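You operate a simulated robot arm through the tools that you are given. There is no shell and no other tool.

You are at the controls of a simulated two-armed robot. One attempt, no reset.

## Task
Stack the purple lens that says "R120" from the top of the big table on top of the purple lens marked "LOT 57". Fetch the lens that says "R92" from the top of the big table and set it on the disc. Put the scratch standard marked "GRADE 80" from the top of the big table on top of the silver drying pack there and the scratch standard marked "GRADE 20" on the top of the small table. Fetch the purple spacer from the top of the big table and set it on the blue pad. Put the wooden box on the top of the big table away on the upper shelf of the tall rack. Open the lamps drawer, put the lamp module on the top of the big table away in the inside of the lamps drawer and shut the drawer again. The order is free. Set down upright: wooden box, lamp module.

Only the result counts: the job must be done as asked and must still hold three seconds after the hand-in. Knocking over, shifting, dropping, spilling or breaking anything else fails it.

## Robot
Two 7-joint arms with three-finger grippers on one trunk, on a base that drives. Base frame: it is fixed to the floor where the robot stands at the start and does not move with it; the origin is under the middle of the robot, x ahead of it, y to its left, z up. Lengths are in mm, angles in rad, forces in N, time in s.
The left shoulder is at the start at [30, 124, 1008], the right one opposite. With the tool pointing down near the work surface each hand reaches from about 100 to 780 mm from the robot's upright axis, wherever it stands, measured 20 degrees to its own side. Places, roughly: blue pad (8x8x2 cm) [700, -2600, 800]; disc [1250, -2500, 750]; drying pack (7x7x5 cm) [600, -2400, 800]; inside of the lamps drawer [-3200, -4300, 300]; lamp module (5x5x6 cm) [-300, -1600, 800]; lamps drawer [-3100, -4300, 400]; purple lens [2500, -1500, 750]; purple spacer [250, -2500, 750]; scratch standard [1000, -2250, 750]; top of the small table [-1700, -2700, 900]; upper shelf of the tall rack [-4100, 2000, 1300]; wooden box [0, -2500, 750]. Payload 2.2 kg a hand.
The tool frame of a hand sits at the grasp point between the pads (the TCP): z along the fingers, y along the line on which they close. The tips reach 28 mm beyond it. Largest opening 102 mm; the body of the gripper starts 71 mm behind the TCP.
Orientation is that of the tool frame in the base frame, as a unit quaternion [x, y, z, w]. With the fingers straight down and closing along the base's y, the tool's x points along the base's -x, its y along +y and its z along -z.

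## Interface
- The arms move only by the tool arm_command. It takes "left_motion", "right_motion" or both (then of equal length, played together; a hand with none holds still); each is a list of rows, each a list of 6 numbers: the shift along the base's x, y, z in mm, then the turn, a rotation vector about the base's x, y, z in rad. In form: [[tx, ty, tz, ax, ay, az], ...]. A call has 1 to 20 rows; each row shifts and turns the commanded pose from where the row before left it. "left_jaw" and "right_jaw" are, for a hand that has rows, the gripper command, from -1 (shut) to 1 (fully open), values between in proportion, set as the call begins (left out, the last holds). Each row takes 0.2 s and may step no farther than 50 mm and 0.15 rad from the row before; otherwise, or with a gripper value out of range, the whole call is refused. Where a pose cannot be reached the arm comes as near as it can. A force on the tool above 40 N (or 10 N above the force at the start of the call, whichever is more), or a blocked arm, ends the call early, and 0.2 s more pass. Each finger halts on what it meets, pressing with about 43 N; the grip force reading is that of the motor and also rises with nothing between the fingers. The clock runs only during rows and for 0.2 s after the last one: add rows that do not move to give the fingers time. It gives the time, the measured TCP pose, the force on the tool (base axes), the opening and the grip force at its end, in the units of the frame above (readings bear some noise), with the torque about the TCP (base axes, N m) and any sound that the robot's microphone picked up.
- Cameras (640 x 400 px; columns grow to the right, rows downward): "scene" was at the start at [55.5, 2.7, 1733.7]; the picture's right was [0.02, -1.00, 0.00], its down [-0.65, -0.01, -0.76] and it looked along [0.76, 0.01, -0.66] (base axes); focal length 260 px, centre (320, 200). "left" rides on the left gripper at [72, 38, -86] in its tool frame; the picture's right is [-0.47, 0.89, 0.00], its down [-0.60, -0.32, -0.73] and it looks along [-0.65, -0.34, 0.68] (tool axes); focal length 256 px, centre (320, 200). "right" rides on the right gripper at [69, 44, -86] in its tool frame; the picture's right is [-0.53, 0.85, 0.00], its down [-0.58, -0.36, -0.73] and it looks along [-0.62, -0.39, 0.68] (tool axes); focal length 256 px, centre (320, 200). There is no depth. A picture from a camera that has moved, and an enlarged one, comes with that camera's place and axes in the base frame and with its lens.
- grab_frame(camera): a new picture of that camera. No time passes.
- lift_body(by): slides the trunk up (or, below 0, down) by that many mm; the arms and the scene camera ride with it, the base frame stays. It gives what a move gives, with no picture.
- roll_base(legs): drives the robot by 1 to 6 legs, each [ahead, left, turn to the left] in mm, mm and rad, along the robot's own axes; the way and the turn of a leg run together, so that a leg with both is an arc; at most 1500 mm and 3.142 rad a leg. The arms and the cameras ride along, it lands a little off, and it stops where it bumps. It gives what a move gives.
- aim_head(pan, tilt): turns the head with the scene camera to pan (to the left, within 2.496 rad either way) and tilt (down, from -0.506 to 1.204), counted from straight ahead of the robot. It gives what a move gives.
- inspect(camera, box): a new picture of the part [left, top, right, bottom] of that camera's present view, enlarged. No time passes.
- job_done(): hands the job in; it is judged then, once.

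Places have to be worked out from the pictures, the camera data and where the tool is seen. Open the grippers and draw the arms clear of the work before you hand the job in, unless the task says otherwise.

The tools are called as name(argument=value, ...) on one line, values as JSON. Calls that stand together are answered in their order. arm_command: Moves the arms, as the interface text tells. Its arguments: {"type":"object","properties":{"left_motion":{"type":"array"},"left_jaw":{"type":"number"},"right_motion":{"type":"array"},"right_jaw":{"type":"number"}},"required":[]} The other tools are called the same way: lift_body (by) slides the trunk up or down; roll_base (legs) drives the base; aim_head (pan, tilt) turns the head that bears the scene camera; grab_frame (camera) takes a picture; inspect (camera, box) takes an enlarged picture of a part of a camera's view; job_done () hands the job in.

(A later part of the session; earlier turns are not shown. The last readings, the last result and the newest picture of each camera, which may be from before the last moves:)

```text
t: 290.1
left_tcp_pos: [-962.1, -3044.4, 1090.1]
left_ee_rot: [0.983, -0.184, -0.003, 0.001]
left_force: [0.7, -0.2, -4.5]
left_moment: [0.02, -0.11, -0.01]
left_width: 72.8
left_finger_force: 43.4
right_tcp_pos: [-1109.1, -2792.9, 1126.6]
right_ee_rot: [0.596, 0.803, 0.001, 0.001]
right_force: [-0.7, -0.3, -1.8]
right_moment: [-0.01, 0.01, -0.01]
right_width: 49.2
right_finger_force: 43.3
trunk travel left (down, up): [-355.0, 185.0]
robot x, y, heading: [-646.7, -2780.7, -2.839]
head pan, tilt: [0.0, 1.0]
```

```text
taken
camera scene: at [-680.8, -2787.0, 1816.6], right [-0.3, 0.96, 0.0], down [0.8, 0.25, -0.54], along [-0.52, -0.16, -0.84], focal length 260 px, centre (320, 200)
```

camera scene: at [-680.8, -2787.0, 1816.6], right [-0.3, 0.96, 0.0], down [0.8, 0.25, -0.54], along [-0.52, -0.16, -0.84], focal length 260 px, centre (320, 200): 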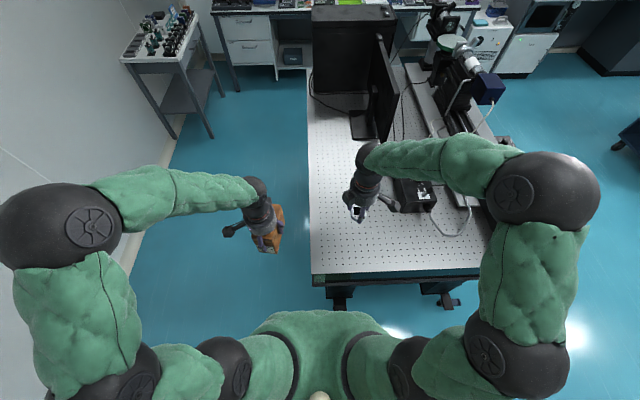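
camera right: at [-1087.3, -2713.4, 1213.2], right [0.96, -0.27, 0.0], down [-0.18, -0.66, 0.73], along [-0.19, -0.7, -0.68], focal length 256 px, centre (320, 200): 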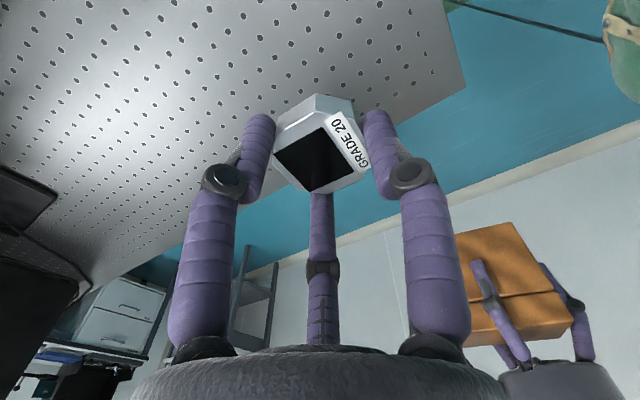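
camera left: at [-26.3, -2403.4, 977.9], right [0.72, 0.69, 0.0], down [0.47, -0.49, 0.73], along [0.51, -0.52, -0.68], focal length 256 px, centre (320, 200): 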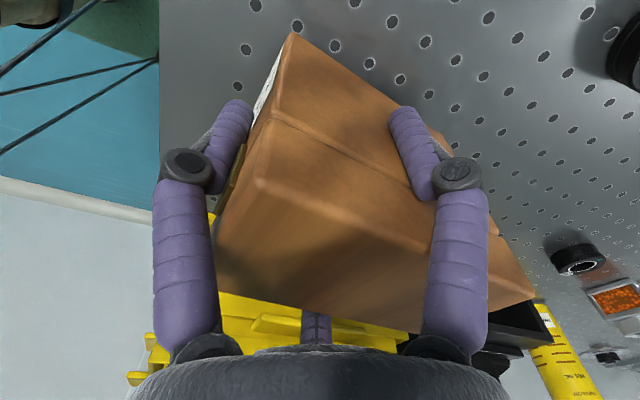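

The spot below is clear. I descend toward the table top.

arm_command(right_motion=[[0, 0, -45, 0, 0, 0], [0, 0, -45, 0, 0, 0], [0, 0, -45, 0, 0, 0], [0, 0, -25, 0, 0, 0], [0, 0, 0, 0, 0, 0]])

grab_frame(camera="right")

```text
t: 291.3
left_tcp_pos: [-961.1, -3044.0, 1089.9]
left_ee_rot: [0.983, -0.184, -0.002, 0.001]
left_force: [-0.2, -0.6, -4.1]
left_moment: [0.0, -0.12, -0.01]
left_width: 72.4
left_finger_force: 43.7
right_tcp_pos: [-1111.5, -2790.4, 965.9]
right_ee_rot: [0.596, 0.803, 0.002, 0.001]
right_force: [-0.6, 0.8, -1.7]
right_moment: [0.02, 0.02, 0.05]
right_width: 49.1
right_finger_force: 42.8
trunk travel left (down, up): [-355.0, 185.0]
robot x, y, heading: [-646.6, -2775.8, -2.842]
head pan, tilt: [0.0, 1.0]
```

```text
taken
camera right: at [-1088.3, -2710.5, 1051.7], right [0.96, -0.27, 0.0], down [-0.18, -0.66, 0.73], along [-0.2, -0.7, -0.68], focal length 256 px, centre (320, 200)
```

right: 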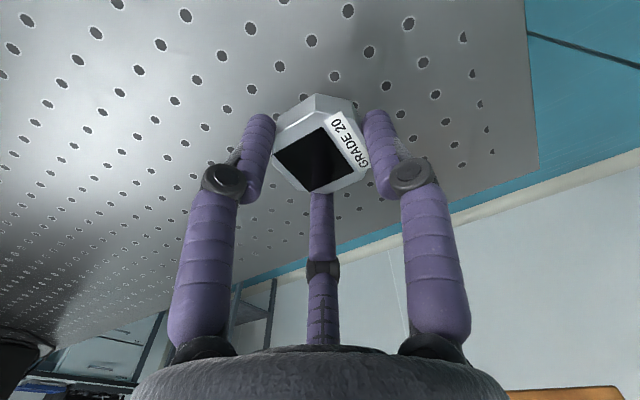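

arm_command(right_motion=[[0, 0, -12, 0, 0, 0], [0, 0, -6, 0, 0, 0], [0, 0, -4, 0, 0, 0], [0, 0, 0, 0, 0, 0]])

arm_command(right_motion=[[0, 0, -2.5, 0, 0, 0], [0, 0, -2.5, 0, 0, 0], [0, 0, -2.5, 0, 0, 0], [0, 0, 0, 0, 0, 0]])

```text
t: 292.3
left_tcp_pos: [-960.2, -3044.9, 1090.2]
left_ee_rot: [0.983, -0.183, -0.002, 0.002]
left_force: [-0.8, 0.7, -4.4]
left_moment: [0.0, -0.11, 0.02]
left_width: 72.7
left_finger_force: 43.3
right_tcp_pos: [-1110.2, -2790.1, 943.4]
right_ee_rot: [0.597, 0.803, 0.001, 0.0]
right_force: [0.8, 0.2, -1.2]
right_moment: [-0.01, -0.03, 0.01]
right_width: 49.6
right_finger_force: 43.4
trunk travel left (down, up): [-355.0, 185.0]
robot x, y, heading: [-643.3, -2777.3, -2.842]
head pan, tilt: [0.0, 1.0]
```

```text
t: 293.3
left_tcp_pos: [-961.3, -3044.0, 1091.4]
left_ee_rot: [0.983, -0.183, -0.003, 0.001]
left_force: [0.7, 0.3, -4.9]
left_moment: [0.04, -0.12, 0.01]
left_width: 72.5
left_finger_force: 43.4
right_tcp_pos: [-1110.3, -2790.4, 935.7]
right_ee_rot: [0.596, 0.803, 0.001, 0.001]
right_force: [-0.3, -0.1, -0.2]
right_moment: [-0.01, -0.04, 0.03]
right_width: 49.1
right_finger_force: 42.6
trunk travel left (down, up): [-355.0, 185.0]
robot x, y, heading: [-643.6, -2774.6, -2.845]
head pan, tilt: [0.0, 1.0]
```

arm_command(right_motion=[[0, 0, -1.5, 0, 0, 0], [0, 0, -1.5, 0, 0, 0], [0, 0, -1.5, 0, 0, 0], [0, 0, 0, 0, 0, 0]])

```text
t: 294.3
left_tcp_pos: [-961.9, -3045.2, 1090.8]
left_ee_rot: [0.983, -0.184, -0.002, 0.001]
left_force: [1.1, -0.6, -5.1]
left_moment: [0.01, -0.16, 0.03]
left_width: 72.6
left_finger_force: 43.0
right_tcp_pos: [-1109.7, -2789.9, 933.1]
right_ee_rot: [0.596, 0.803, 0.001, 0.001]
right_force: [-0.5, 0.1, -1.0]
right_moment: [0.04, 0.03, -0.02]
right_width: 49.3
right_finger_force: 43.2
trunk travel left (down, up): [-355.0, 185.0]
robot x, y, heading: [-644.5, -2775.3, -2.842]
head pan, tilt: [0.0, 1.0]
```

Still no contact; I continue in 1.5 mm steps.

arm_command(right_motion=[[0, 0, -1.5, 0, 0, 0], [0, 0, -1.5, 0, 0, 0], [0, 0, -1.5, 0, 0, 0], [0, 0, -1.5, 0, 0, 0], [0, 0, 0, 0, 0, 0]])

```text
t: 295.5
left_tcp_pos: [-961.6, -3044.2, 1091.2]
left_ee_rot: [0.983, -0.184, -0.001, 0.001]
left_force: [-0.5, 0.3, -4.5]
left_moment: [0.01, -0.1, 0.02]
left_width: 72.6
left_finger_force: 42.9
right_tcp_pos: [-1110.2, -2790.7, 926.6]
right_ee_rot: [0.596, 0.803, 0.0, 0.0]
right_force: [0.0, -0.2, -1.5]
right_moment: [0.03, 0.02, 0.0]
right_width: 49.3
right_finger_force: 43.1
trunk travel left (down, up): [-355.0, 185.0]
robot x, y, heading: [-636.4, -2776.2, -2.84]
head pan, tilt: [0.0, 1.0]
```

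inspect(camera="right", box=[220, 40, 420, 220])

inspect(camera="scene", box=[310, 170, 410, 270])

```text
2.22 times, centred on (320, 130) of right
camera zoom: at [-1087.5, -2711.1, 1012.1], right [0.96, -0.27, 0.0], down [-0.18, -0.66, 0.73], along [-0.19, -0.7, -0.68], focal length 569 px, centre (320, 356)
```

zoom: 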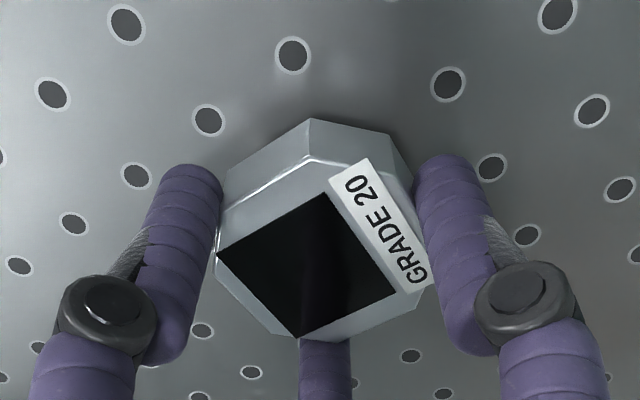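

```text
4.00 times, centred on (360, 220) of scene
camera zoom: at [-681.9, -2787.5, 1816.5], right [-0.3, 0.96, 0.0], down [0.8, 0.25, -0.54], along [-0.52, -0.16, -0.84], focal length 1041 px, centre (160, 120)
```

zoom: 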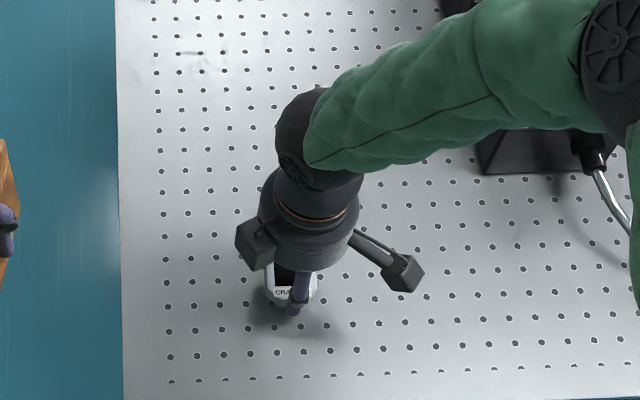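

arm_command(right_motion=[[0, 0, -1.5, 0, 0, 0], [0, 0, -1.5, 0, 0, 0], [0, 0, -1.5, 0, 0, 0], [0, 0, 0, 0, 0, 0]])

arm_command(right_motion=[[0, 0, -1.5, 0, 0, 0], [0, 0, -1.5, 0, 0, 0], [0, 0, -1.5, 0, 0, 0], [0, 0, 0, 0, 0, 0]])

```text
t: 296.5
left_tcp_pos: [-962.5, -3044.7, 1089.6]
left_ee_rot: [0.983, -0.184, -0.003, 0.001]
left_force: [-0.1, 0.3, -5.2]
left_moment: [0.04, -0.07, 0.01]
left_width: 72.6
left_finger_force: 42.8
right_tcp_pos: [-1109.3, -2790.7, 921.6]
right_ee_rot: [0.596, 0.803, 0.001, 0.0]
right_force: [-0.3, 1.2, -0.8]
right_moment: [0.01, 0.01, -0.05]
right_width: 49.3
right_finger_force: 43.3
trunk travel left (down, up): [-355.0, 185.0]
robot x, y, heading: [-644.8, -2778.5, -2.843]
head pan, tilt: [0.0, 1.0]
```

```text
t: 297.5
left_tcp_pos: [-960.5, -3045.5, 1089.4]
left_ee_rot: [0.983, -0.184, -0.001, 0.002]
left_force: [-0.7, -0.1, -4.2]
left_moment: [0.04, -0.14, 0.0]
left_width: 72.8
left_finger_force: 43.3
right_tcp_pos: [-1110.9, -2790.4, 917.7]
right_ee_rot: [0.596, 0.803, 0.001, 0.001]
right_force: [-0.2, -0.3, -1.8]
right_moment: [-0.04, 0.02, -0.01]
right_width: 49.4
right_finger_force: 42.6
trunk travel left (down, up): [-355.0, 185.0]
robot x, y, heading: [-642.9, -2775.6, -2.838]
head pan, tilt: [0.0, 1.0]
```

arm_command(right_motion=[[0, 0, -2, 0, 0, 0], [0, 0, -2, 0, 0, 0], [0, 0, -2, 0, 0, 0], [0, 0, 0, 0, 0, 0]])

inspect(camera="right", box=[220, 40, 420, 220])

```text
t: 298.5
left_tcp_pos: [-959.6, -3043.4, 1091.0]
left_ee_rot: [0.983, -0.184, -0.003, 0.001]
left_force: [-0.4, 0.7, -4.7]
left_moment: [0.05, -0.14, 0.0]
left_width: 72.5
left_finger_force: 42.7
right_tcp_pos: [-1109.9, -2790.3, 915.0]
right_ee_rot: [0.596, 0.803, -0.002, -0.001]
right_force: [6.0, 1.4, 36.0]
right_moment: [0.19, -0.35, -0.02]
right_width: 49.7
right_finger_force: 43.4
trunk travel left (down, up): [-355.0, 185.0]
robot x, y, heading: [-646.7, -2776.9, -2.845]
head pan, tilt: [0.0, 1.0]
```

```text
2.22 times, centred on (320, 130) of right
camera zoom: at [-1086.6, -2711.3, 999.9], right [0.96, -0.27, 0.0], down [-0.18, -0.66, 0.73], along [-0.2, -0.7, -0.68], focal length 569 px, centre (320, 356)
```

zoom: 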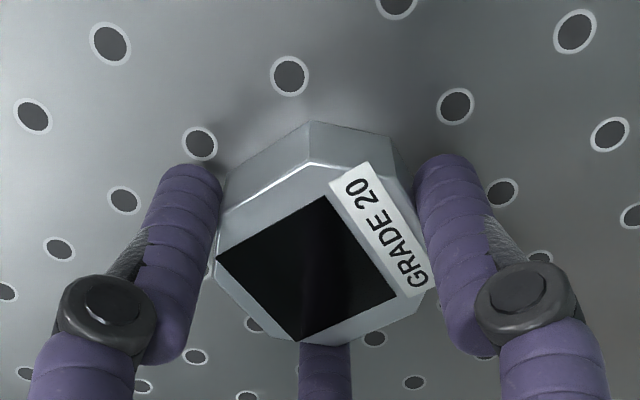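

Contact (table ≈ z 880). I relieve, open and rise.

arm_command(right_motion=[[0, 0, 2, 0, 0, 0], [0, 0, 0, 0, 0, 0]])

arm_command(right_motion=[[0, 0, 0, 0, 0, 0], [0, 0, 0, 0, 0, 0], [0, 0, 0, 0, 0, 0], [0, 0, 0, 0, 0, 0]], right_jaw=0.9)

arm_command(right_motion=[[0, 0, 20, 0, 0, 0], [0, 0, 45, 0, 0, 0], [0, 0, 50, 0, 0, 0], [0, 0, 50, 0, 0, 0], [0, 0, 50, 0, 0, 0]])

inspect(camera="scene", box=[310, 170, 410, 270])

```text
t: 299.1
left_tcp_pos: [-960.8, -3044.1, 1090.5]
left_ee_rot: [0.983, -0.184, -0.002, 0.002]
left_force: [0.0, 0.3, -4.9]
left_moment: [0.02, -0.16, 0.01]
left_width: 72.5
left_finger_force: 42.8
right_tcp_pos: [-1110.0, -2791.6, 913.3]
right_ee_rot: [0.596, 0.803, 0.0, 0.001]
right_force: [-0.9, 1.4, 22.7]
right_moment: [0.16, 0.08, -0.02]
right_width: 49.1
right_finger_force: 43.0
trunk travel left (down, up): [-355.0, 185.0]
robot x, y, heading: [-644.1, -2777.8, -2.844]
head pan, tilt: [0.0, 1.0]
```

```text
t: 300.1
left_tcp_pos: [-961.2, -3045.4, 1091.0]
left_ee_rot: [0.983, -0.183, -0.002, 0.002]
left_force: [0.4, 0.1, -4.9]
left_moment: [0.01, -0.1, 0.0]
left_width: 72.5
left_finger_force: 42.6
right_tcp_pos: [-1110.5, -2790.4, 913.9]
right_ee_rot: [0.596, 0.803, 0.001, 0.001]
right_force: [-0.7, 0.5, -0.4]
right_moment: [-0.02, 0.02, 0.0]
right_width: 96.8
right_finger_force: 0.1
trunk travel left (down, up): [-355.0, 185.0]
robot x, y, heading: [-643.3, -2772.2, -2.84]
head pan, tilt: [0.0, 1.0]
```

```text
t: 301.3
left_tcp_pos: [-961.0, -3045.1, 1091.1]
left_ee_rot: [0.983, -0.185, -0.002, 0.001]
left_force: [0.4, 0.2, -4.3]
left_moment: [-0.02, -0.1, 0.02]
left_width: 72.5
left_finger_force: 42.5
right_tcp_pos: [-1110.1, -2787.1, 1129.4]
right_ee_rot: [0.596, 0.803, 0.001, 0.001]
right_force: [0.3, 0.1, 0.4]
right_moment: [-0.02, 0.02, 0.04]
right_width: 97.3
right_finger_force: 0.0
trunk travel left (down, up): [-355.0, 185.0]
robot x, y, heading: [-644.9, -2778.7, -2.839]
head pan, tilt: [0.0, 1.0]
```

```text
4.00 times, centred on (360, 220) of scene
camera zoom: at [-680.6, -2786.9, 1816.6], right [-0.3, 0.96, 0.0], down [0.8, 0.25, -0.54], along [-0.52, -0.16, -0.84], focal length 1041 px, centre (160, 120)
```

zoom: 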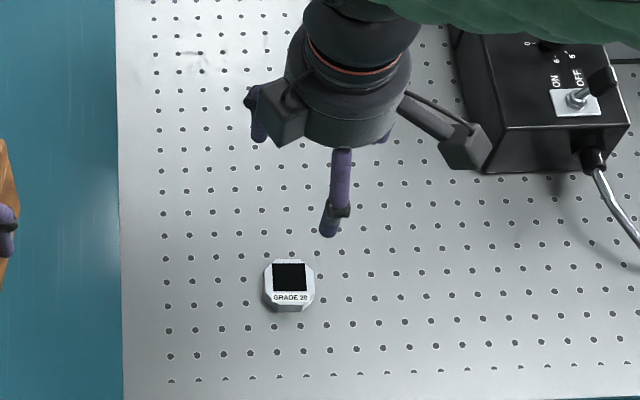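

GRADE 20 stands on the small table. I raise the trunk, back to mid-corridor and drive out to the front for the lamp module.

lift_body(by=180)

roll_base(legs=[[-150, 0, 0.05], [0, -1190, 0], [0, 0, 3.14]])

aim_head(pan=0, tilt=1.0)

grab_frame(camera="scene")

```text
t: 303.3
left_tcp_pos: [-961.5, -3044.9, 1270.2]
left_ee_rot: [0.983, -0.184, -0.002, 0.001]
left_force: [-0.4, -0.5, -5.5]
left_moment: [-0.02, -0.1, -0.02]
left_width: 72.4
left_finger_force: 43.6
right_tcp_pos: [-1111.7, -2788.4, 1308.4]
right_ee_rot: [0.597, 0.803, 0.001, 0.0]
right_force: [0.2, 1.2, 0.4]
right_moment: [0.03, 0.01, 0.0]
right_width: 96.8
right_finger_force: 0.0
trunk travel left (down, up): [-535.0, 5.0]
robot x, y, heading: [-644.0, -2777.2, -2.839]
head pan, tilt: [0.0, 1.0]
```

```text
t: 317.6
left_tcp_pos: [-629.6, -1332.1, 1270.7]
left_ee_rot: [0.161, 0.987, 0.002, 0.002]
left_force: [0.3, -0.1, -5.5]
left_moment: [-0.04, 0.12, 0.01]
left_width: 72.4
left_finger_force: 42.8
right_tcp_pos: [-468.4, -1580.2, 1308.3]
right_ee_rot: [0.816, -0.578, -0.001, 0.0]
right_force: [-0.4, -0.1, 0.0]
right_moment: [0.0, -0.01, 0.03]
right_width: 97.0
right_finger_force: 0.0
trunk travel left (down, up): [-535.0, 5.0]
robot x, y, heading: [-937.7, -1614.4, 0.346]
head pan, tilt: [0.0, 1.0]
```

```text
t: 318.2
left_tcp_pos: [-631.1, -1331.0, 1271.1]
left_ee_rot: [0.161, 0.987, 0.002, 0.002]
left_force: [0.0, -0.2, -5.0]
left_moment: [-0.02, 0.15, 0.04]
left_width: 72.6
left_finger_force: 43.9
right_tcp_pos: [-467.6, -1580.9, 1308.4]
right_ee_rot: [0.817, -0.577, 0.0, 0.001]
right_force: [-0.2, 0.4, 0.7]
right_moment: [0.02, 0.05, -0.01]
right_width: 96.9
right_finger_force: 0.1
trunk travel left (down, up): [-535.0, 5.0]
robot x, y, heading: [-935.5, -1613.5, 0.347]
head pan, tilt: [0.0, 1.0]
```

```text
taken
camera scene: at [-896.0, -1599.6, 1996.5], right [0.34, -0.94, 0.0], down [-0.79, -0.29, -0.54], along [0.51, 0.18, -0.84], focal length 260 px, centre (320, 200)
```

scene: 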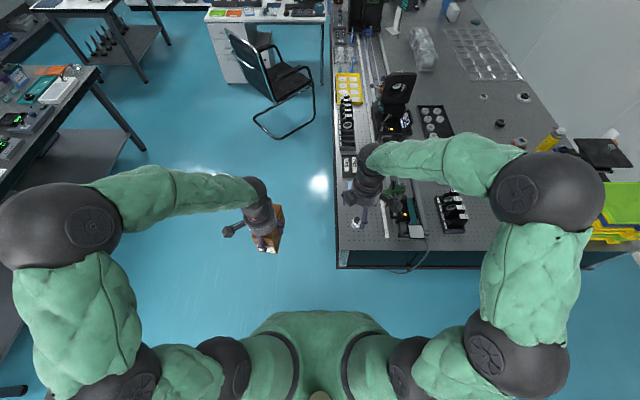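

roll_base(legs=[[120, 0, 0]])

lift_body(by=-180)

grab_frame(camera="scene")

inspect(camera="scene", box=[330, 180, 400, 250])

grab_frame(camera="right")

```text
t: 319.5
left_tcp_pos: [-518.8, -1292.3, 1270.8]
left_ee_rot: [0.161, 0.987, 0.002, 0.001]
left_force: [-0.2, -0.1, -3.9]
left_moment: [-0.06, 0.13, -0.02]
left_width: 72.7
left_finger_force: 42.9
right_tcp_pos: [-356.2, -1540.4, 1307.6]
right_ee_rot: [0.816, -0.578, 0.0, 0.001]
right_force: [-0.4, 0.3, -0.1]
right_moment: [-0.02, 0.02, 0.02]
right_width: 97.2
right_finger_force: 0.0
trunk travel left (down, up): [-535.0, 5.0]
robot x, y, heading: [-826.1, -1573.2, 0.346]
head pan, tilt: [0.0, 1.0]
```

```text
t: 321.5
left_tcp_pos: [-517.6, -1291.9, 1091.5]
left_ee_rot: [0.16, 0.987, 0.001, 0.002]
left_force: [0.0, 0.9, -4.0]
left_moment: [-0.01, 0.11, -0.03]
left_width: 72.5
left_finger_force: 43.2
right_tcp_pos: [-356.4, -1540.9, 1128.3]
right_ee_rot: [0.816, -0.578, -0.001, 0.001]
right_force: [0.4, -0.7, 0.5]
right_moment: [0.02, 0.01, -0.03]
right_width: 96.9
right_finger_force: 0.0
trunk travel left (down, up): [-355.0, 185.0]
robot x, y, heading: [-823.9, -1575.7, 0.345]
head pan, tilt: [0.0, 1.0]
```

```text
taken
camera scene: at [-783.8, -1559.2, 1816.7], right [0.34, -0.94, 0.0], down [-0.79, -0.29, -0.54], along [0.51, 0.18, -0.84], focal length 260 px, centre (320, 200)
```

scene: 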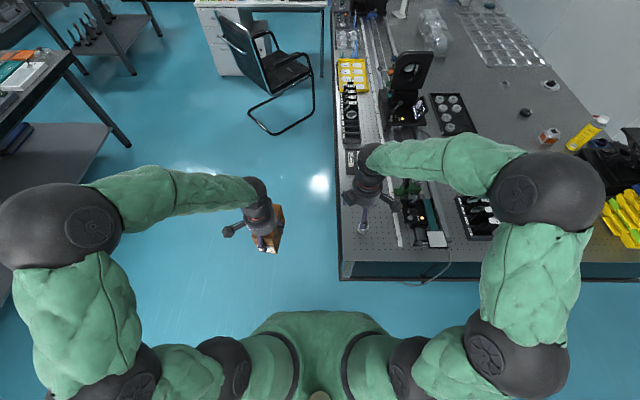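

```text
5.71 times, centred on (365, 215) of scene
camera zoom: at [-783.8, -1559.2, 1816.7], right [0.34, -0.94, 0.0], down [-0.79, -0.29, -0.54], along [0.51, 0.18, -0.84], focal length 1487 px, centre (63, 114)
```

zoom: 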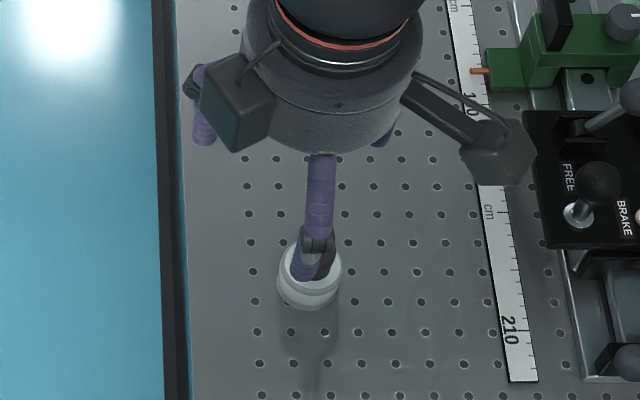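

```text
taken
camera right: at [-373.2, -1619.5, 1214.3], right [-0.97, 0.22, 0.0], down [0.15, 0.67, 0.73], along [0.16, 0.71, -0.68], focal length 256 px, centre (320, 200)
```

right: 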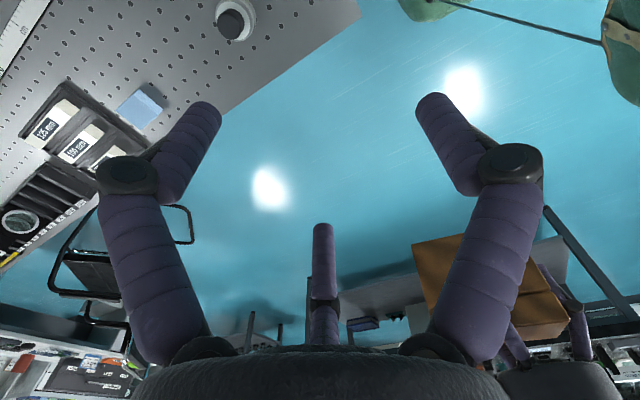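

Lamp ≈ (-258,-1569). I move the right hand above it.

arm_command(right_motion=[[33, -9.5, 0, 0, 0, 0], [33, -9.5, 0, 0, 0, 0], [32, -9, 0, 0, 0, 0], [0, 0, -50, 0, 0, 0], [0, 0, -50, 0, 0, 0], [0, 0, 0, 0, 0, 0]], right_jaw=1)

inspect(camera="right", box=[240, 0, 400, 100])

inspect(camera="scene", box=[330, 180, 400, 250])

```text
t: 322.9
left_tcp_pos: [-518.7, -1292.4, 1090.5]
left_ee_rot: [0.161, 0.987, 0.002, 0.001]
left_force: [0.0, -0.1, -4.8]
left_moment: [-0.01, 0.09, 0.0]
left_width: 72.6
left_finger_force: 42.7
right_tcp_pos: [-257.9, -1568.2, 1025.9]
right_ee_rot: [0.816, -0.578, 0.0, 0.0]
right_force: [0.0, 0.0, 0.4]
right_moment: [0.01, -0.01, 0.0]
right_width: 101.9
right_finger_force: 0.2
trunk travel left (down, up): [-355.0, 185.0]
robot x, y, heading: [-822.9, -1572.3, 0.347]
head pan, tilt: [0.0, 1.0]
```

```text
4.00 times, centred on (320, 50) of right
camera zoom: at [-275.3, -1647.7, 1111.6], right [-0.97, 0.22, 0.0], down [0.15, 0.67, 0.73], along [0.16, 0.71, -0.68], focal length 1024 px, centre (320, 800)
```

zoom: 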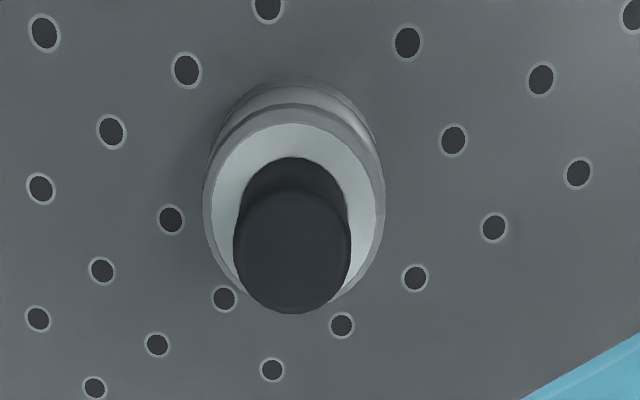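

```text
5.71 times, centred on (365, 215) of scene
camera zoom: at [-784.5, -1559.3, 1816.6], right [0.34, -0.94, 0.0], down [-0.79, -0.29, -0.54], along [0.51, 0.18, -0.84], focal length 1487 px, centre (63, 114)
```

zoom: 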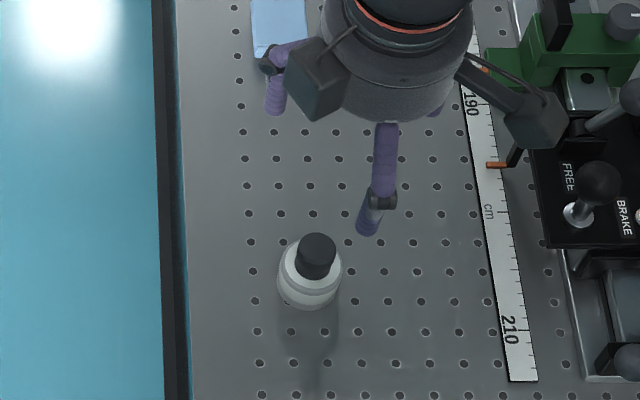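

Lamp centre ≈ (-249.5,-1566): white base with a black knob. I align, descend and grip the base.

arm_command(right_motion=[[8.4, 2, -40, 0, 0, 0], [0, 0, -45, 0, 0, 0], [0, 0, -45, 0, 0, 0], [0, 0, -40, 0, 0, 0], [0, 0, -20, 0, 0, 0], [0, 0, 0, 0, 0, 0]])

grab_frame(camera="right")

```text
t: 324.3
left_tcp_pos: [-517.8, -1290.9, 1089.8]
left_ee_rot: [0.161, 0.987, 0.001, 0.002]
left_force: [0.6, -0.3, -4.1]
left_moment: [-0.01, 0.12, 0.0]
left_width: 72.7
left_finger_force: 43.2
right_tcp_pos: [-249.3, -1567.0, 840.3]
right_ee_rot: [0.816, -0.578, -0.001, 0.0]
right_force: [0.5, -0.1, -0.7]
right_moment: [-0.01, 0.0, -0.03]
right_width: 102.0
right_finger_force: 0.0
trunk travel left (down, up): [-355.0, 185.0]
robot x, y, heading: [-823.9, -1573.3, 0.347]
head pan, tilt: [0.0, 1.0]
```

```text
taken
camera right: at [-265.9, -1645.4, 926.4], right [-0.97, 0.22, 0.0], down [0.15, 0.67, 0.73], along [0.16, 0.71, -0.68], focal length 256 px, centre (320, 200)
```

right: 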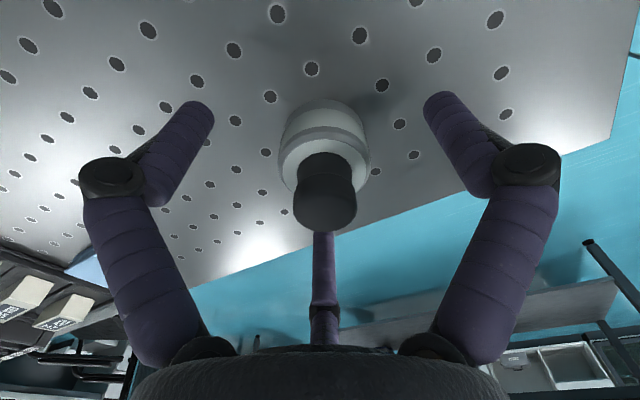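

arm_command(right_motion=[[0, 0, -6, 0, 0, 0], [0, 0, 0, 0, 0, 0]])

arm_command(right_motion=[[0, 0, 0, 0, 0, 0], [0, 0, 0, 0, 0, 0], [0, 0, 0, 0, 0, 0], [0, 0, 0, 0, 0, 0], [0, 0, 0, 0, 0, 0]], right_jaw=-1)

arm_command(right_motion=[[0, 0, 20, 0, 0, 0], [0, 0, 40, 0, 0, 0], [0, 0, 50, 0, 0, 0], [0, 0, 50, 0, 0, 0], [0, 0, 50, 0, 0, 0], [0, 0, 50, 0, 0, 0], [0, 0, 0, 0, 0, 0]])

grab_frame(camera="right")

inspect(camera="scene", box=[340, 150, 420, 230])

```text
t: 324.9
left_tcp_pos: [-517.8, -1291.8, 1089.7]
left_ee_rot: [0.161, 0.987, 0.001, 0.002]
left_force: [0.5, 0.2, -5.3]
left_moment: [-0.02, 0.12, 0.0]
left_width: 72.7
left_finger_force: 43.1
right_tcp_pos: [-250.0, -1567.1, 835.0]
right_ee_rot: [0.816, -0.578, 0.0, 0.001]
right_force: [0.3, 0.6, -0.4]
right_moment: [-0.01, 0.02, 0.01]
right_width: 102.2
right_finger_force: 0.0
trunk travel left (down, up): [-355.0, 185.0]
robot x, y, heading: [-825.6, -1571.4, 0.344]
head pan, tilt: [0.0, 1.0]
```

```text
t: 326.1
left_tcp_pos: [-516.4, -1292.1, 1090.2]
left_ee_rot: [0.161, 0.987, 0.001, 0.002]
left_force: [0.7, -0.4, -5.1]
left_moment: [0.0, 0.13, -0.02]
left_width: 72.4
left_finger_force: 42.9
right_tcp_pos: [-248.9, -1565.4, 834.3]
right_ee_rot: [0.816, -0.578, 0.0, 0.001]
right_force: [0.0, 0.1, 4.0]
right_moment: [-0.02, 0.03, -0.01]
right_width: 43.9
right_finger_force: 43.6
trunk travel left (down, up): [-355.0, 185.0]
robot x, y, heading: [-823.6, -1573.2, 0.346]
head pan, tilt: [0.0, 1.0]
```

```text
t: 327.7
left_tcp_pos: [-516.3, -1291.0, 1089.8]
left_ee_rot: [0.161, 0.987, 0.001, 0.002]
left_force: [0.7, -0.1, -4.9]
left_moment: [-0.05, 0.11, 0.03]
left_width: 72.5
left_finger_force: 43.1
right_tcp_pos: [-248.1, -1568.1, 1091.2]
right_ee_rot: [0.817, -0.577, -0.001, 0.001]
right_force: [-0.1, -0.5, -1.3]
right_moment: [-0.01, -0.02, 0.0]
right_width: 44.1
right_finger_force: 43.0
trunk travel left (down, up): [-355.0, 185.0]
robot x, y, heading: [-822.2, -1571.0, 0.343]
head pan, tilt: [0.0, 1.0]
```

```text
taken
camera right: at [-265.0, -1646.5, 1176.5], right [-0.97, 0.22, 0.0], down [0.15, 0.67, 0.73], along [0.16, 0.71, -0.68], focal length 256 px, centre (320, 200)
```

right: 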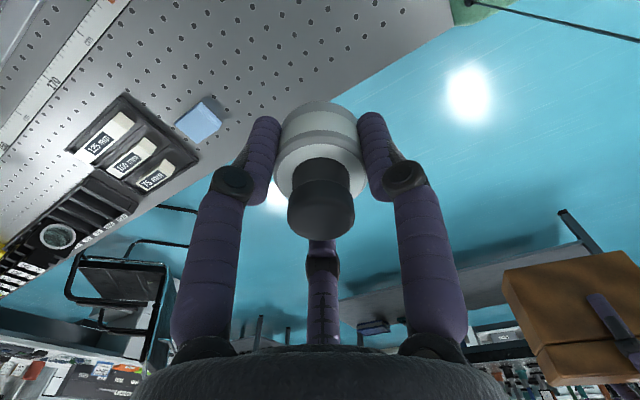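

```text
5.00 times, centred on (380, 190) of scene
camera zoom: at [-782.3, -1559.0, 1816.5], right [0.34, -0.94, 0.0], down [-0.79, -0.29, -0.54], along [0.51, 0.18, -0.84], focal length 1301 px, centre (20, 250)
```

zoom: 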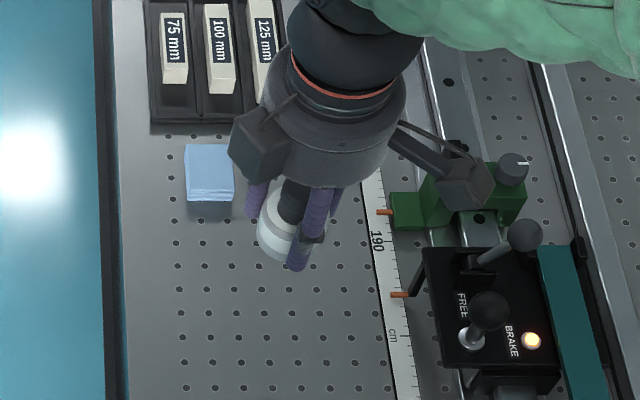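

Lamp held upright. Now I look toward the tall rack to plan the drive.

lift_body(by=180)

aim_head(pan=1.97, tilt=0.35)

grab_frame(camera="scene")

inspect(camera="scene", box=[200, 40, 440, 190])

```text
t: 329.7
left_tcp_pos: [-517.5, -1290.9, 1269.7]
left_ee_rot: [0.161, 0.987, 0.002, 0.002]
left_force: [-0.4, -0.8, -5.6]
left_moment: [0.0, 0.11, 0.0]
left_width: 72.6
left_finger_force: 42.8
right_tcp_pos: [-247.8, -1567.8, 1270.8]
right_ee_rot: [0.816, -0.578, 0.0, 0.001]
right_force: [0.0, 0.2, -1.1]
right_moment: [0.01, 0.02, -0.01]
right_width: 44.3
right_finger_force: 42.9
trunk travel left (down, up): [-535.0, 5.0]
robot x, y, heading: [-820.9, -1576.0, 0.345]
head pan, tilt: [0.0, 1.0]
```

```text
t: 331.6
left_tcp_pos: [-517.7, -1291.9, 1270.2]
left_ee_rot: [0.161, 0.987, 0.002, 0.002]
left_force: [-0.3, -0.7, -3.9]
left_moment: [-0.01, 0.13, 0.01]
left_width: 72.5
left_finger_force: 42.8
right_tcp_pos: [-248.4, -1567.8, 1272.1]
right_ee_rot: [0.816, -0.578, -0.001, 0.001]
right_force: [-0.1, -0.2, -0.9]
right_moment: [0.0, -0.04, 0.02]
right_width: 44.0
right_finger_force: 42.9
trunk travel left (down, up): [-535.0, 5.0]
robot x, y, heading: [-820.5, -1572.7, 0.346]
head pan, tilt: [1.97, 0.351]
```

```text
taken
camera scene: at [-912.1, -1514.3, 2051.3], right [0.73, 0.68, 0.0], down [0.23, -0.25, -0.94], along [-0.64, 0.69, -0.34], focal length 260 px, centre (320, 200)
```

scene: 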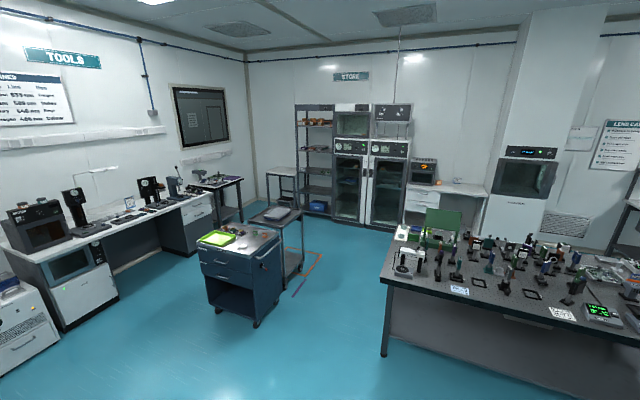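

```text
2.67 times, centred on (320, 115) of scene
camera zoom: at [-912.1, -1514.3, 2051.3], right [0.73, 0.68, 0.0], down [0.23, -0.25, -0.94], along [-0.64, 0.69, -0.34], focal length 694 px, centre (320, 427)
```

zoom: 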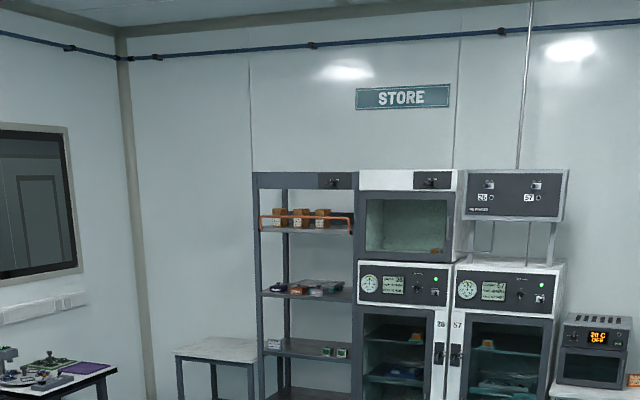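

The named upper shelf (z≈1300) is the rack's second shelf; above it is another one with boxes. I retract the lamp hand, turn to face the store wall and drive through the gap between the trolley and optics table.

arm_command(right_motion=[[-47, -17, 0, 0, 0, 0], [-47, -17, 0, 0, 0, 0], [-47, -17, 0, 0, 0, 0], [-47, -17, 0, 0, 0, 0]])

roll_base(legs=[[0, 0, 1.575], [820, 440, 0], [820, 430, 0]])

aim_head(pan=0.3, tilt=0.5)

grab_frame(camera="scene")

```text
t: 332.6
left_tcp_pos: [-521.4, -1292.3, 1271.3]
left_ee_rot: [0.161, 0.987, 0.001, 0.003]
left_force: [-0.2, -1.0, -4.4]
left_moment: [0.01, 0.07, -0.01]
left_width: 72.5
left_finger_force: 43.4
right_tcp_pos: [-436.2, -1635.4, 1271.4]
right_ee_rot: [0.817, -0.577, 0.0, 0.001]
right_force: [0.4, 0.6, -1.4]
right_moment: [0.03, -0.07, -0.02]
right_width: 44.3
right_finger_force: 42.7
trunk travel left (down, up): [-535.0, 5.0]
robot x, y, heading: [-820.7, -1571.6, 0.342]
head pan, tilt: [1.97, 0.351]
```

```text
t: 345.7
left_tcp_pos: [-2465.0, 11.2, 1270.5]
left_ee_rot: [-0.582, 0.813, 0.003, 0.0]
left_force: [-0.8, 0.1, -4.5]
left_moment: [-0.12, -0.02, 0.03]
left_width: 72.7
left_finger_force: 42.9
right_tcp_pos: [-2121.9, 93.3, 1270.9]
right_ee_rot: [0.986, 0.164, 0.001, 0.001]
right_force: [0.6, 0.1, -0.9]
right_moment: [-0.02, 0.0, 0.0]
right_width: 44.1
right_finger_force: 43.0
trunk travel left (down, up): [-535.0, 5.0]
robot x, y, heading: [-2183.1, -296.3, 1.908]
head pan, tilt: [1.97, 0.351]
```

```text
t: 347.4
left_tcp_pos: [-2464.3, 11.4, 1269.9]
left_ee_rot: [-0.581, 0.814, 0.002, 0.0]
left_force: [0.0, 0.8, -4.1]
left_moment: [-0.11, -0.03, 0.0]
left_width: 72.6
left_finger_force: 42.5
right_tcp_pos: [-2120.4, 94.4, 1270.9]
right_ee_rot: [0.986, 0.165, 0.0, 0.001]
right_force: [-0.5, -0.1, -0.8]
right_moment: [-0.03, -0.01, -0.01]
right_width: 44.1
right_finger_force: 43.0
trunk travel left (down, up): [-535.0, 5.0]
robot x, y, heading: [-2184.9, -293.5, 1.911]
head pan, tilt: [0.3, 0.499]
```

```text
taken
camera scene: at [-2228.5, -248.8, 2037.6], right [0.8, 0.6, 0.0], down [0.29, -0.38, -0.88], along [-0.52, 0.7, -0.48], focal length 260 px, centre (320, 200)
```

scene: 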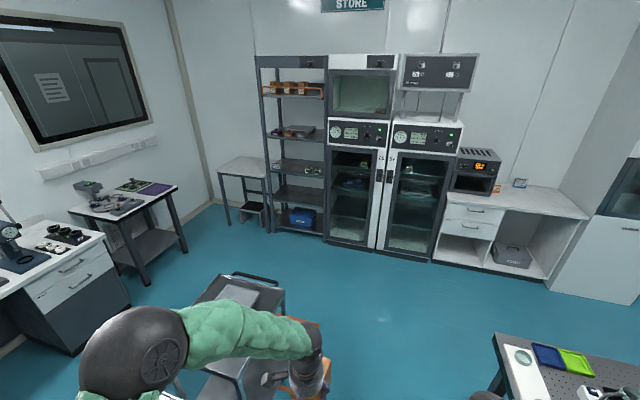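

The rack's second shelf is at z≈1291, matching the given place. I zoom to see its free space.

inspect(camera="scene", box=[240, 50, 350, 150])

inspect(camera="scene", box=[255, 105, 335, 155])

```text
4.00 times, centred on (295, 100) of scene
camera zoom: at [-2228.5, -248.8, 2037.6], right [0.8, 0.6, 0.0], down [0.29, -0.38, -0.88], along [-0.52, 0.7, -0.48], focal length 1041 px, centre (420, 600)
```

zoom: 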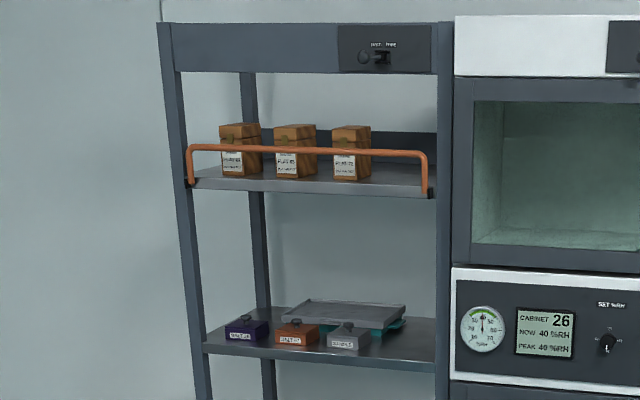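

```text
8.00 times, centred on (295, 130) of scene
camera zoom: at [-2228.5, -248.8, 2037.6], right [0.8, 0.6, 0.0], down [0.29, -0.38, -0.88], along [-0.52, 0.7, -0.48], focal length 2082 px, centre (520, 760)
```

zoom: 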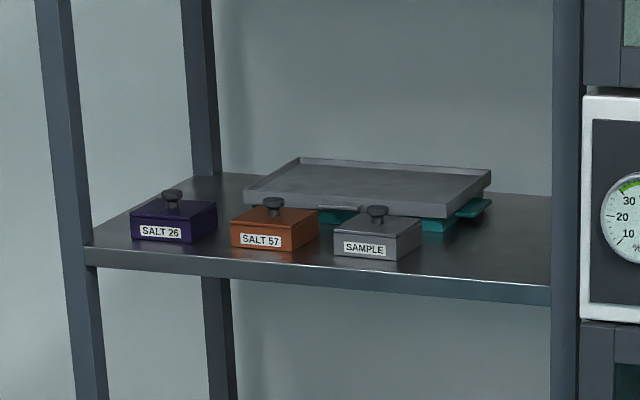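

The right-front part of that shelf is free. I drive around the cart to a place in front of the rack.

roll_base(legs=[[1120, -124, 0.01], [829, 816, 0]])

aim_head(pan=0.3, tilt=0.6)

grab_frame(camera="scene")

```text
t: 358.7
left_tcp_pos: [-3746.3, 1628.9, 1270.7]
left_ee_rot: [-0.568, 0.823, 0.002, 0.0]
left_force: [0.7, 0.0, -4.4]
left_moment: [-0.1, 0.0, -0.02]
left_width: 72.6
left_finger_force: 43.4
right_tcp_pos: [-3400.4, 1699.4, 1270.9]
right_ee_rot: [0.989, 0.15, 0.0, 0.0]
right_force: [-0.5, 0.2, -1.8]
right_moment: [0.01, -0.01, 0.04]
right_width: 44.0
right_finger_force: 43.2
trunk travel left (down, up): [-535.0, 5.0]
robot x, y, heading: [-3475.2, 1314.9, 1.875]
head pan, tilt: [0.3, 0.499]
```

```text
t: 359.3
left_tcp_pos: [-3747.6, 1627.7, 1270.1]
left_ee_rot: [-0.569, 0.823, 0.002, 0.001]
left_force: [0.5, 0.3, -3.7]
left_moment: [-0.13, 0.0, -0.01]
left_width: 72.7
left_finger_force: 43.0
right_tcp_pos: [-3400.9, 1699.5, 1270.5]
right_ee_rot: [0.989, 0.151, 0.001, 0.001]
right_force: [-0.7, 0.0, -1.1]
right_moment: [0.0, 0.0, 0.01]
right_width: 43.8
right_finger_force: 43.4
trunk travel left (down, up): [-535.0, 5.0]
robot x, y, heading: [-3474.4, 1313.3, 1.882]
head pan, tilt: [0.3, 0.6]
```

```text
taken
camera scene: at [-3517.1, 1359.0, 2028.6], right [0.82, 0.57, 0.0], down [0.32, -0.46, -0.82], along [-0.47, 0.68, -0.57], focal length 260 px, centre (320, 200)
```

scene: 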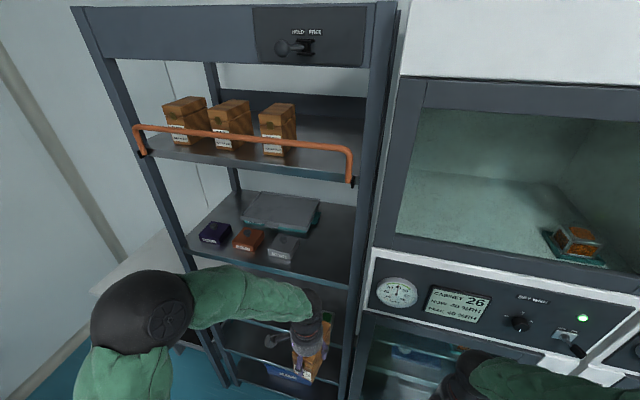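

Triangulation gives the shelf at z≈1275, front right corner ≈ (-3760,1886), and ~375 mm to the shelf above. I raise the box hand to clear the shelf, square it to the shelf, tuck the lamp hand, and roll closer.

arm_command(left_motion=[[0, 0, 40, 0, 0, 0.05], [0, 0, 40, 0, 0, 0.05], [0, 0, 35, 0, 0, 0.044]], right_motion=[[12, -38, 0, 0, 0, 0], [12, -38, 0, 0, 0, 0], [0, 0, 0, 0, 0, 0]])

roll_base(legs=[[150, 45, 0.038]])

grab_frame(camera="scene")

grab_frame(camera="left")

```text
t: 360.1
left_tcp_pos: [-3749.1, 1626.0, 1382.9]
left_ee_rot: [-0.627, 0.779, 0.001, 0.0]
left_force: [-0.5, 0.1, -5.4]
left_moment: [-0.14, -0.04, 0.0]
left_width: 72.6
left_finger_force: 43.1
right_tcp_pos: [-3376.0, 1623.6, 1271.2]
right_ee_rot: [0.989, 0.151, 0.0, 0.0]
right_force: [-0.7, 0.2, -0.9]
right_moment: [0.01, -0.03, 0.01]
right_width: 44.0
right_finger_force: 43.3
trunk travel left (down, up): [-535.0, 5.0]
robot x, y, heading: [-3471.9, 1311.8, 1.881]
head pan, tilt: [0.3, 0.6]
```

```text
t: 361.5
left_tcp_pos: [-3847.3, 1738.3, 1384.4]
left_ee_rot: [-0.641, 0.767, 0.003, 0.0]
left_force: [0.7, -0.3, -4.1]
left_moment: [-0.16, -0.03, 0.01]
left_width: 72.4
left_finger_force: 43.2
right_tcp_pos: [-3476.9, 1752.0, 1270.9]
right_ee_rot: [0.985, 0.17, 0.001, -0.001]
right_force: [0.1, -1.0, -1.5]
right_moment: [0.02, 0.06, -0.02]
right_width: 43.7
right_finger_force: 43.6
trunk travel left (down, up): [-535.0, 5.0]
robot x, y, heading: [-3563.8, 1436.2, 1.923]
head pan, tilt: [0.3, 0.6]
```

```text
taken
camera scene: at [-3606.2, 1479.6, 2028.6], right [0.8, 0.6, 0.0], down [0.34, -0.45, -0.83], along [-0.5, 0.66, -0.56], focal length 260 px, centre (320, 200)
```

scene: 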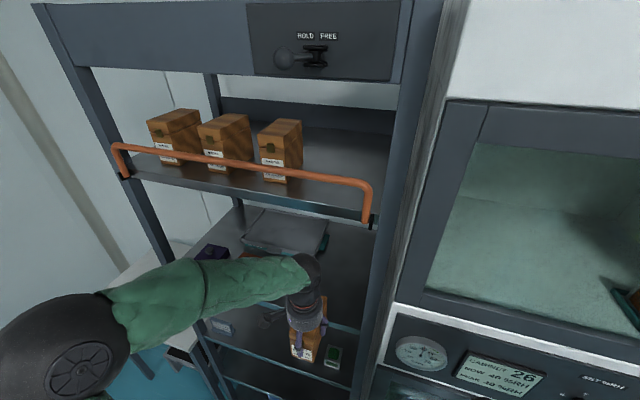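

```text
taken
camera left: at [-3897.6, 1675.2, 1469.7], right [-0.79, 0.61, 0.01], down [0.42, 0.54, 0.73], along [0.45, 0.58, -0.68], focal length 256 px, centre (320, 200)
```

left: 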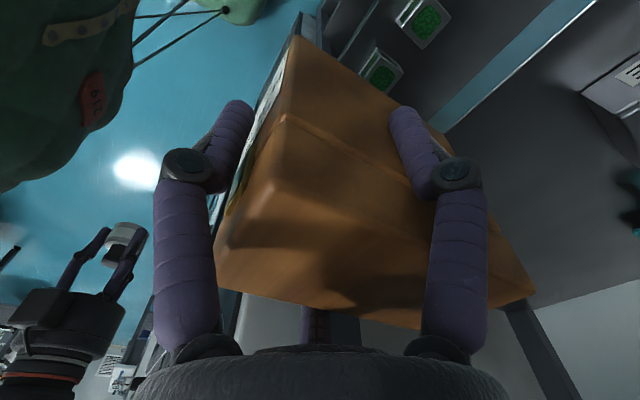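

I zoom in to measure the two shelf levels and edge thickness relative to the hand.

inspect(camera="scene", box=[220, 180, 400, 350])

inspect(camera="scene", box=[330, 180, 400, 240])

```text
2.35 times, centred on (310, 265) of scene
camera zoom: at [-3606.2, 1479.6, 2028.6], right [0.8, 0.6, 0.0], down [0.34, -0.45, -0.83], along [-0.5, 0.66, -0.56], focal length 612 px, centre (344, 47)
```

zoom: 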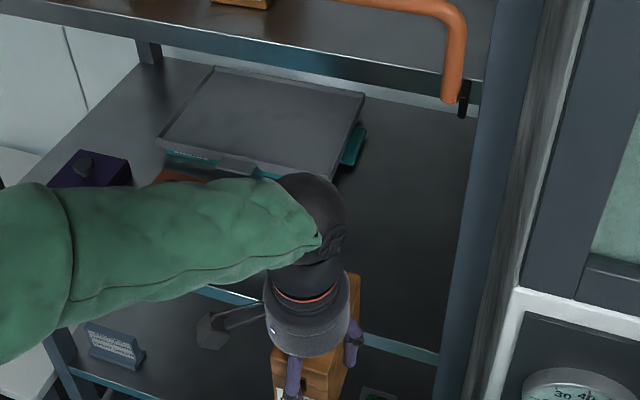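

```text
6.67 times, centred on (365, 210) of scene
camera zoom: at [-3606.2, 1479.6, 2028.6], right [0.8, 0.6, 0.0], down [0.34, -0.45, -0.83], along [-0.5, 0.66, -0.56], focal length 1735 px, centre (20, 133)
```

zoom: 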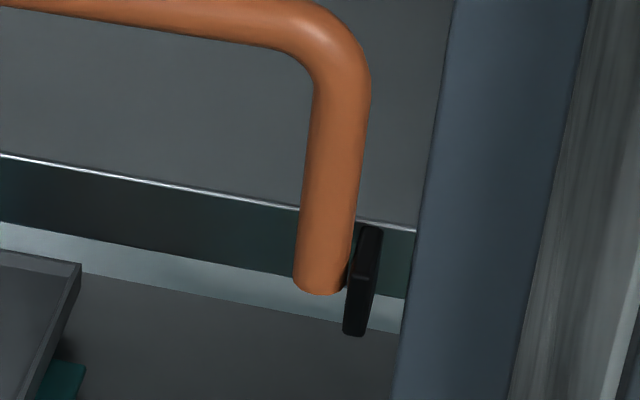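

Underside of the shelf above ≈ 1672, shelf top ≈ 1285: enough for the hand if kept low. I lower 14 mm and advance the box by arm in stages.

arm_command(left_motion=[[0, 0, -14, 0, 0, 0], [-10.3, 28.2, 0, 0, 0, 0], [-10.3, 28.2, 0, 0, 0, 0], [0, 0, 0, 0, 0, 0]])

aim_head(pan=0.5, tilt=0.75)

grab_frame(camera="scene")

grab_frame(camera="left")

grab_frame(camera="right")

```text
t: 362.1
left_tcp_pos: [-3853.9, 1749.9, 1363.6]
left_ee_rot: [-0.641, 0.767, -0.018, -0.011]
left_force: [8.3, -25.0, 4.0]
left_moment: [-1.01, -0.35, 0.07]
left_width: 72.6
left_finger_force: 42.5
right_tcp_pos: [-3476.5, 1750.1, 1272.0]
right_ee_rot: [0.985, 0.171, 0.0, 0.001]
right_force: [-1.2, 0.6, -0.6]
right_moment: [-0.04, -0.02, 0.04]
right_width: 43.9
right_finger_force: 43.4
trunk travel left (down, up): [-535.0, 5.0]
robot x, y, heading: [-3564.7, 1438.4, 1.923]
head pan, tilt: [0.3, 0.6]
stopped in row 3 (left hand): the force on the tool passed its limit at 53 N (the readings are from after the stop); the commanded pose is now the measured one
```

```text
t: 362.9
left_tcp_pos: [-3853.8, 1749.3, 1365.3]
left_ee_rot: [-0.64, 0.768, -0.013, -0.009]
left_force: [8.2, -22.8, -5.5]
left_moment: [-1.73, -0.71, 0.05]
left_width: 72.3
left_finger_force: 42.9
right_tcp_pos: [-3476.6, 1746.9, 1271.9]
right_ee_rot: [0.985, 0.17, 0.0, -0.001]
right_force: [-0.2, 0.8, -2.1]
right_moment: [0.0, -0.02, 0.0]
right_width: 43.8
right_finger_force: 43.0
trunk travel left (down, up): [-535.0, 5.0]
robot x, y, heading: [-3566.7, 1435.7, 1.918]
head pan, tilt: [0.499, 0.75]
```

```text
taken
camera scene: at [-3614.6, 1460.4, 2015.8], right [0.66, 0.75, 0.0], down [0.51, -0.45, -0.73], along [-0.55, 0.49, -0.68], focal length 260 px, centre (320, 200)
```

scene: 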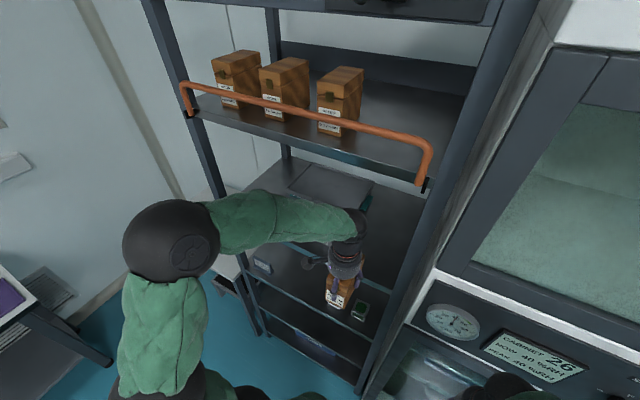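

```text
taken
camera left: at [-3904.2, 1689.5, 1453.1], right [-0.79, 0.61, -0.02], down [0.42, 0.56, 0.71], along [0.45, 0.55, -0.7], focal length 256 px, centre (320, 200)
```

left: 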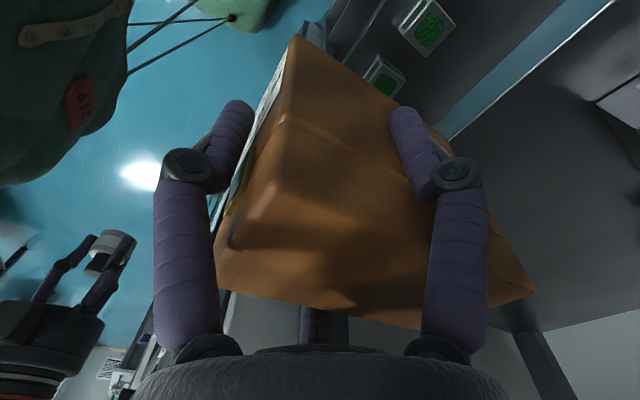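

```text
taken
camera right: at [-3395.6, 1730.7, 1357.8], right [-0.22, -0.98, 0.0], down [-0.67, 0.15, 0.73], along [-0.71, 0.16, -0.68], focal length 256 px, centre (320, 200)
```

right: 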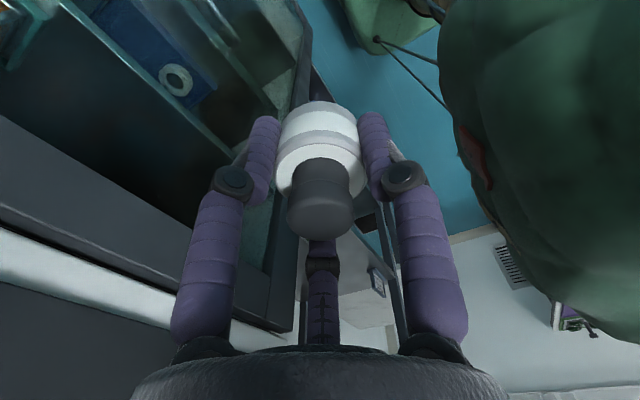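

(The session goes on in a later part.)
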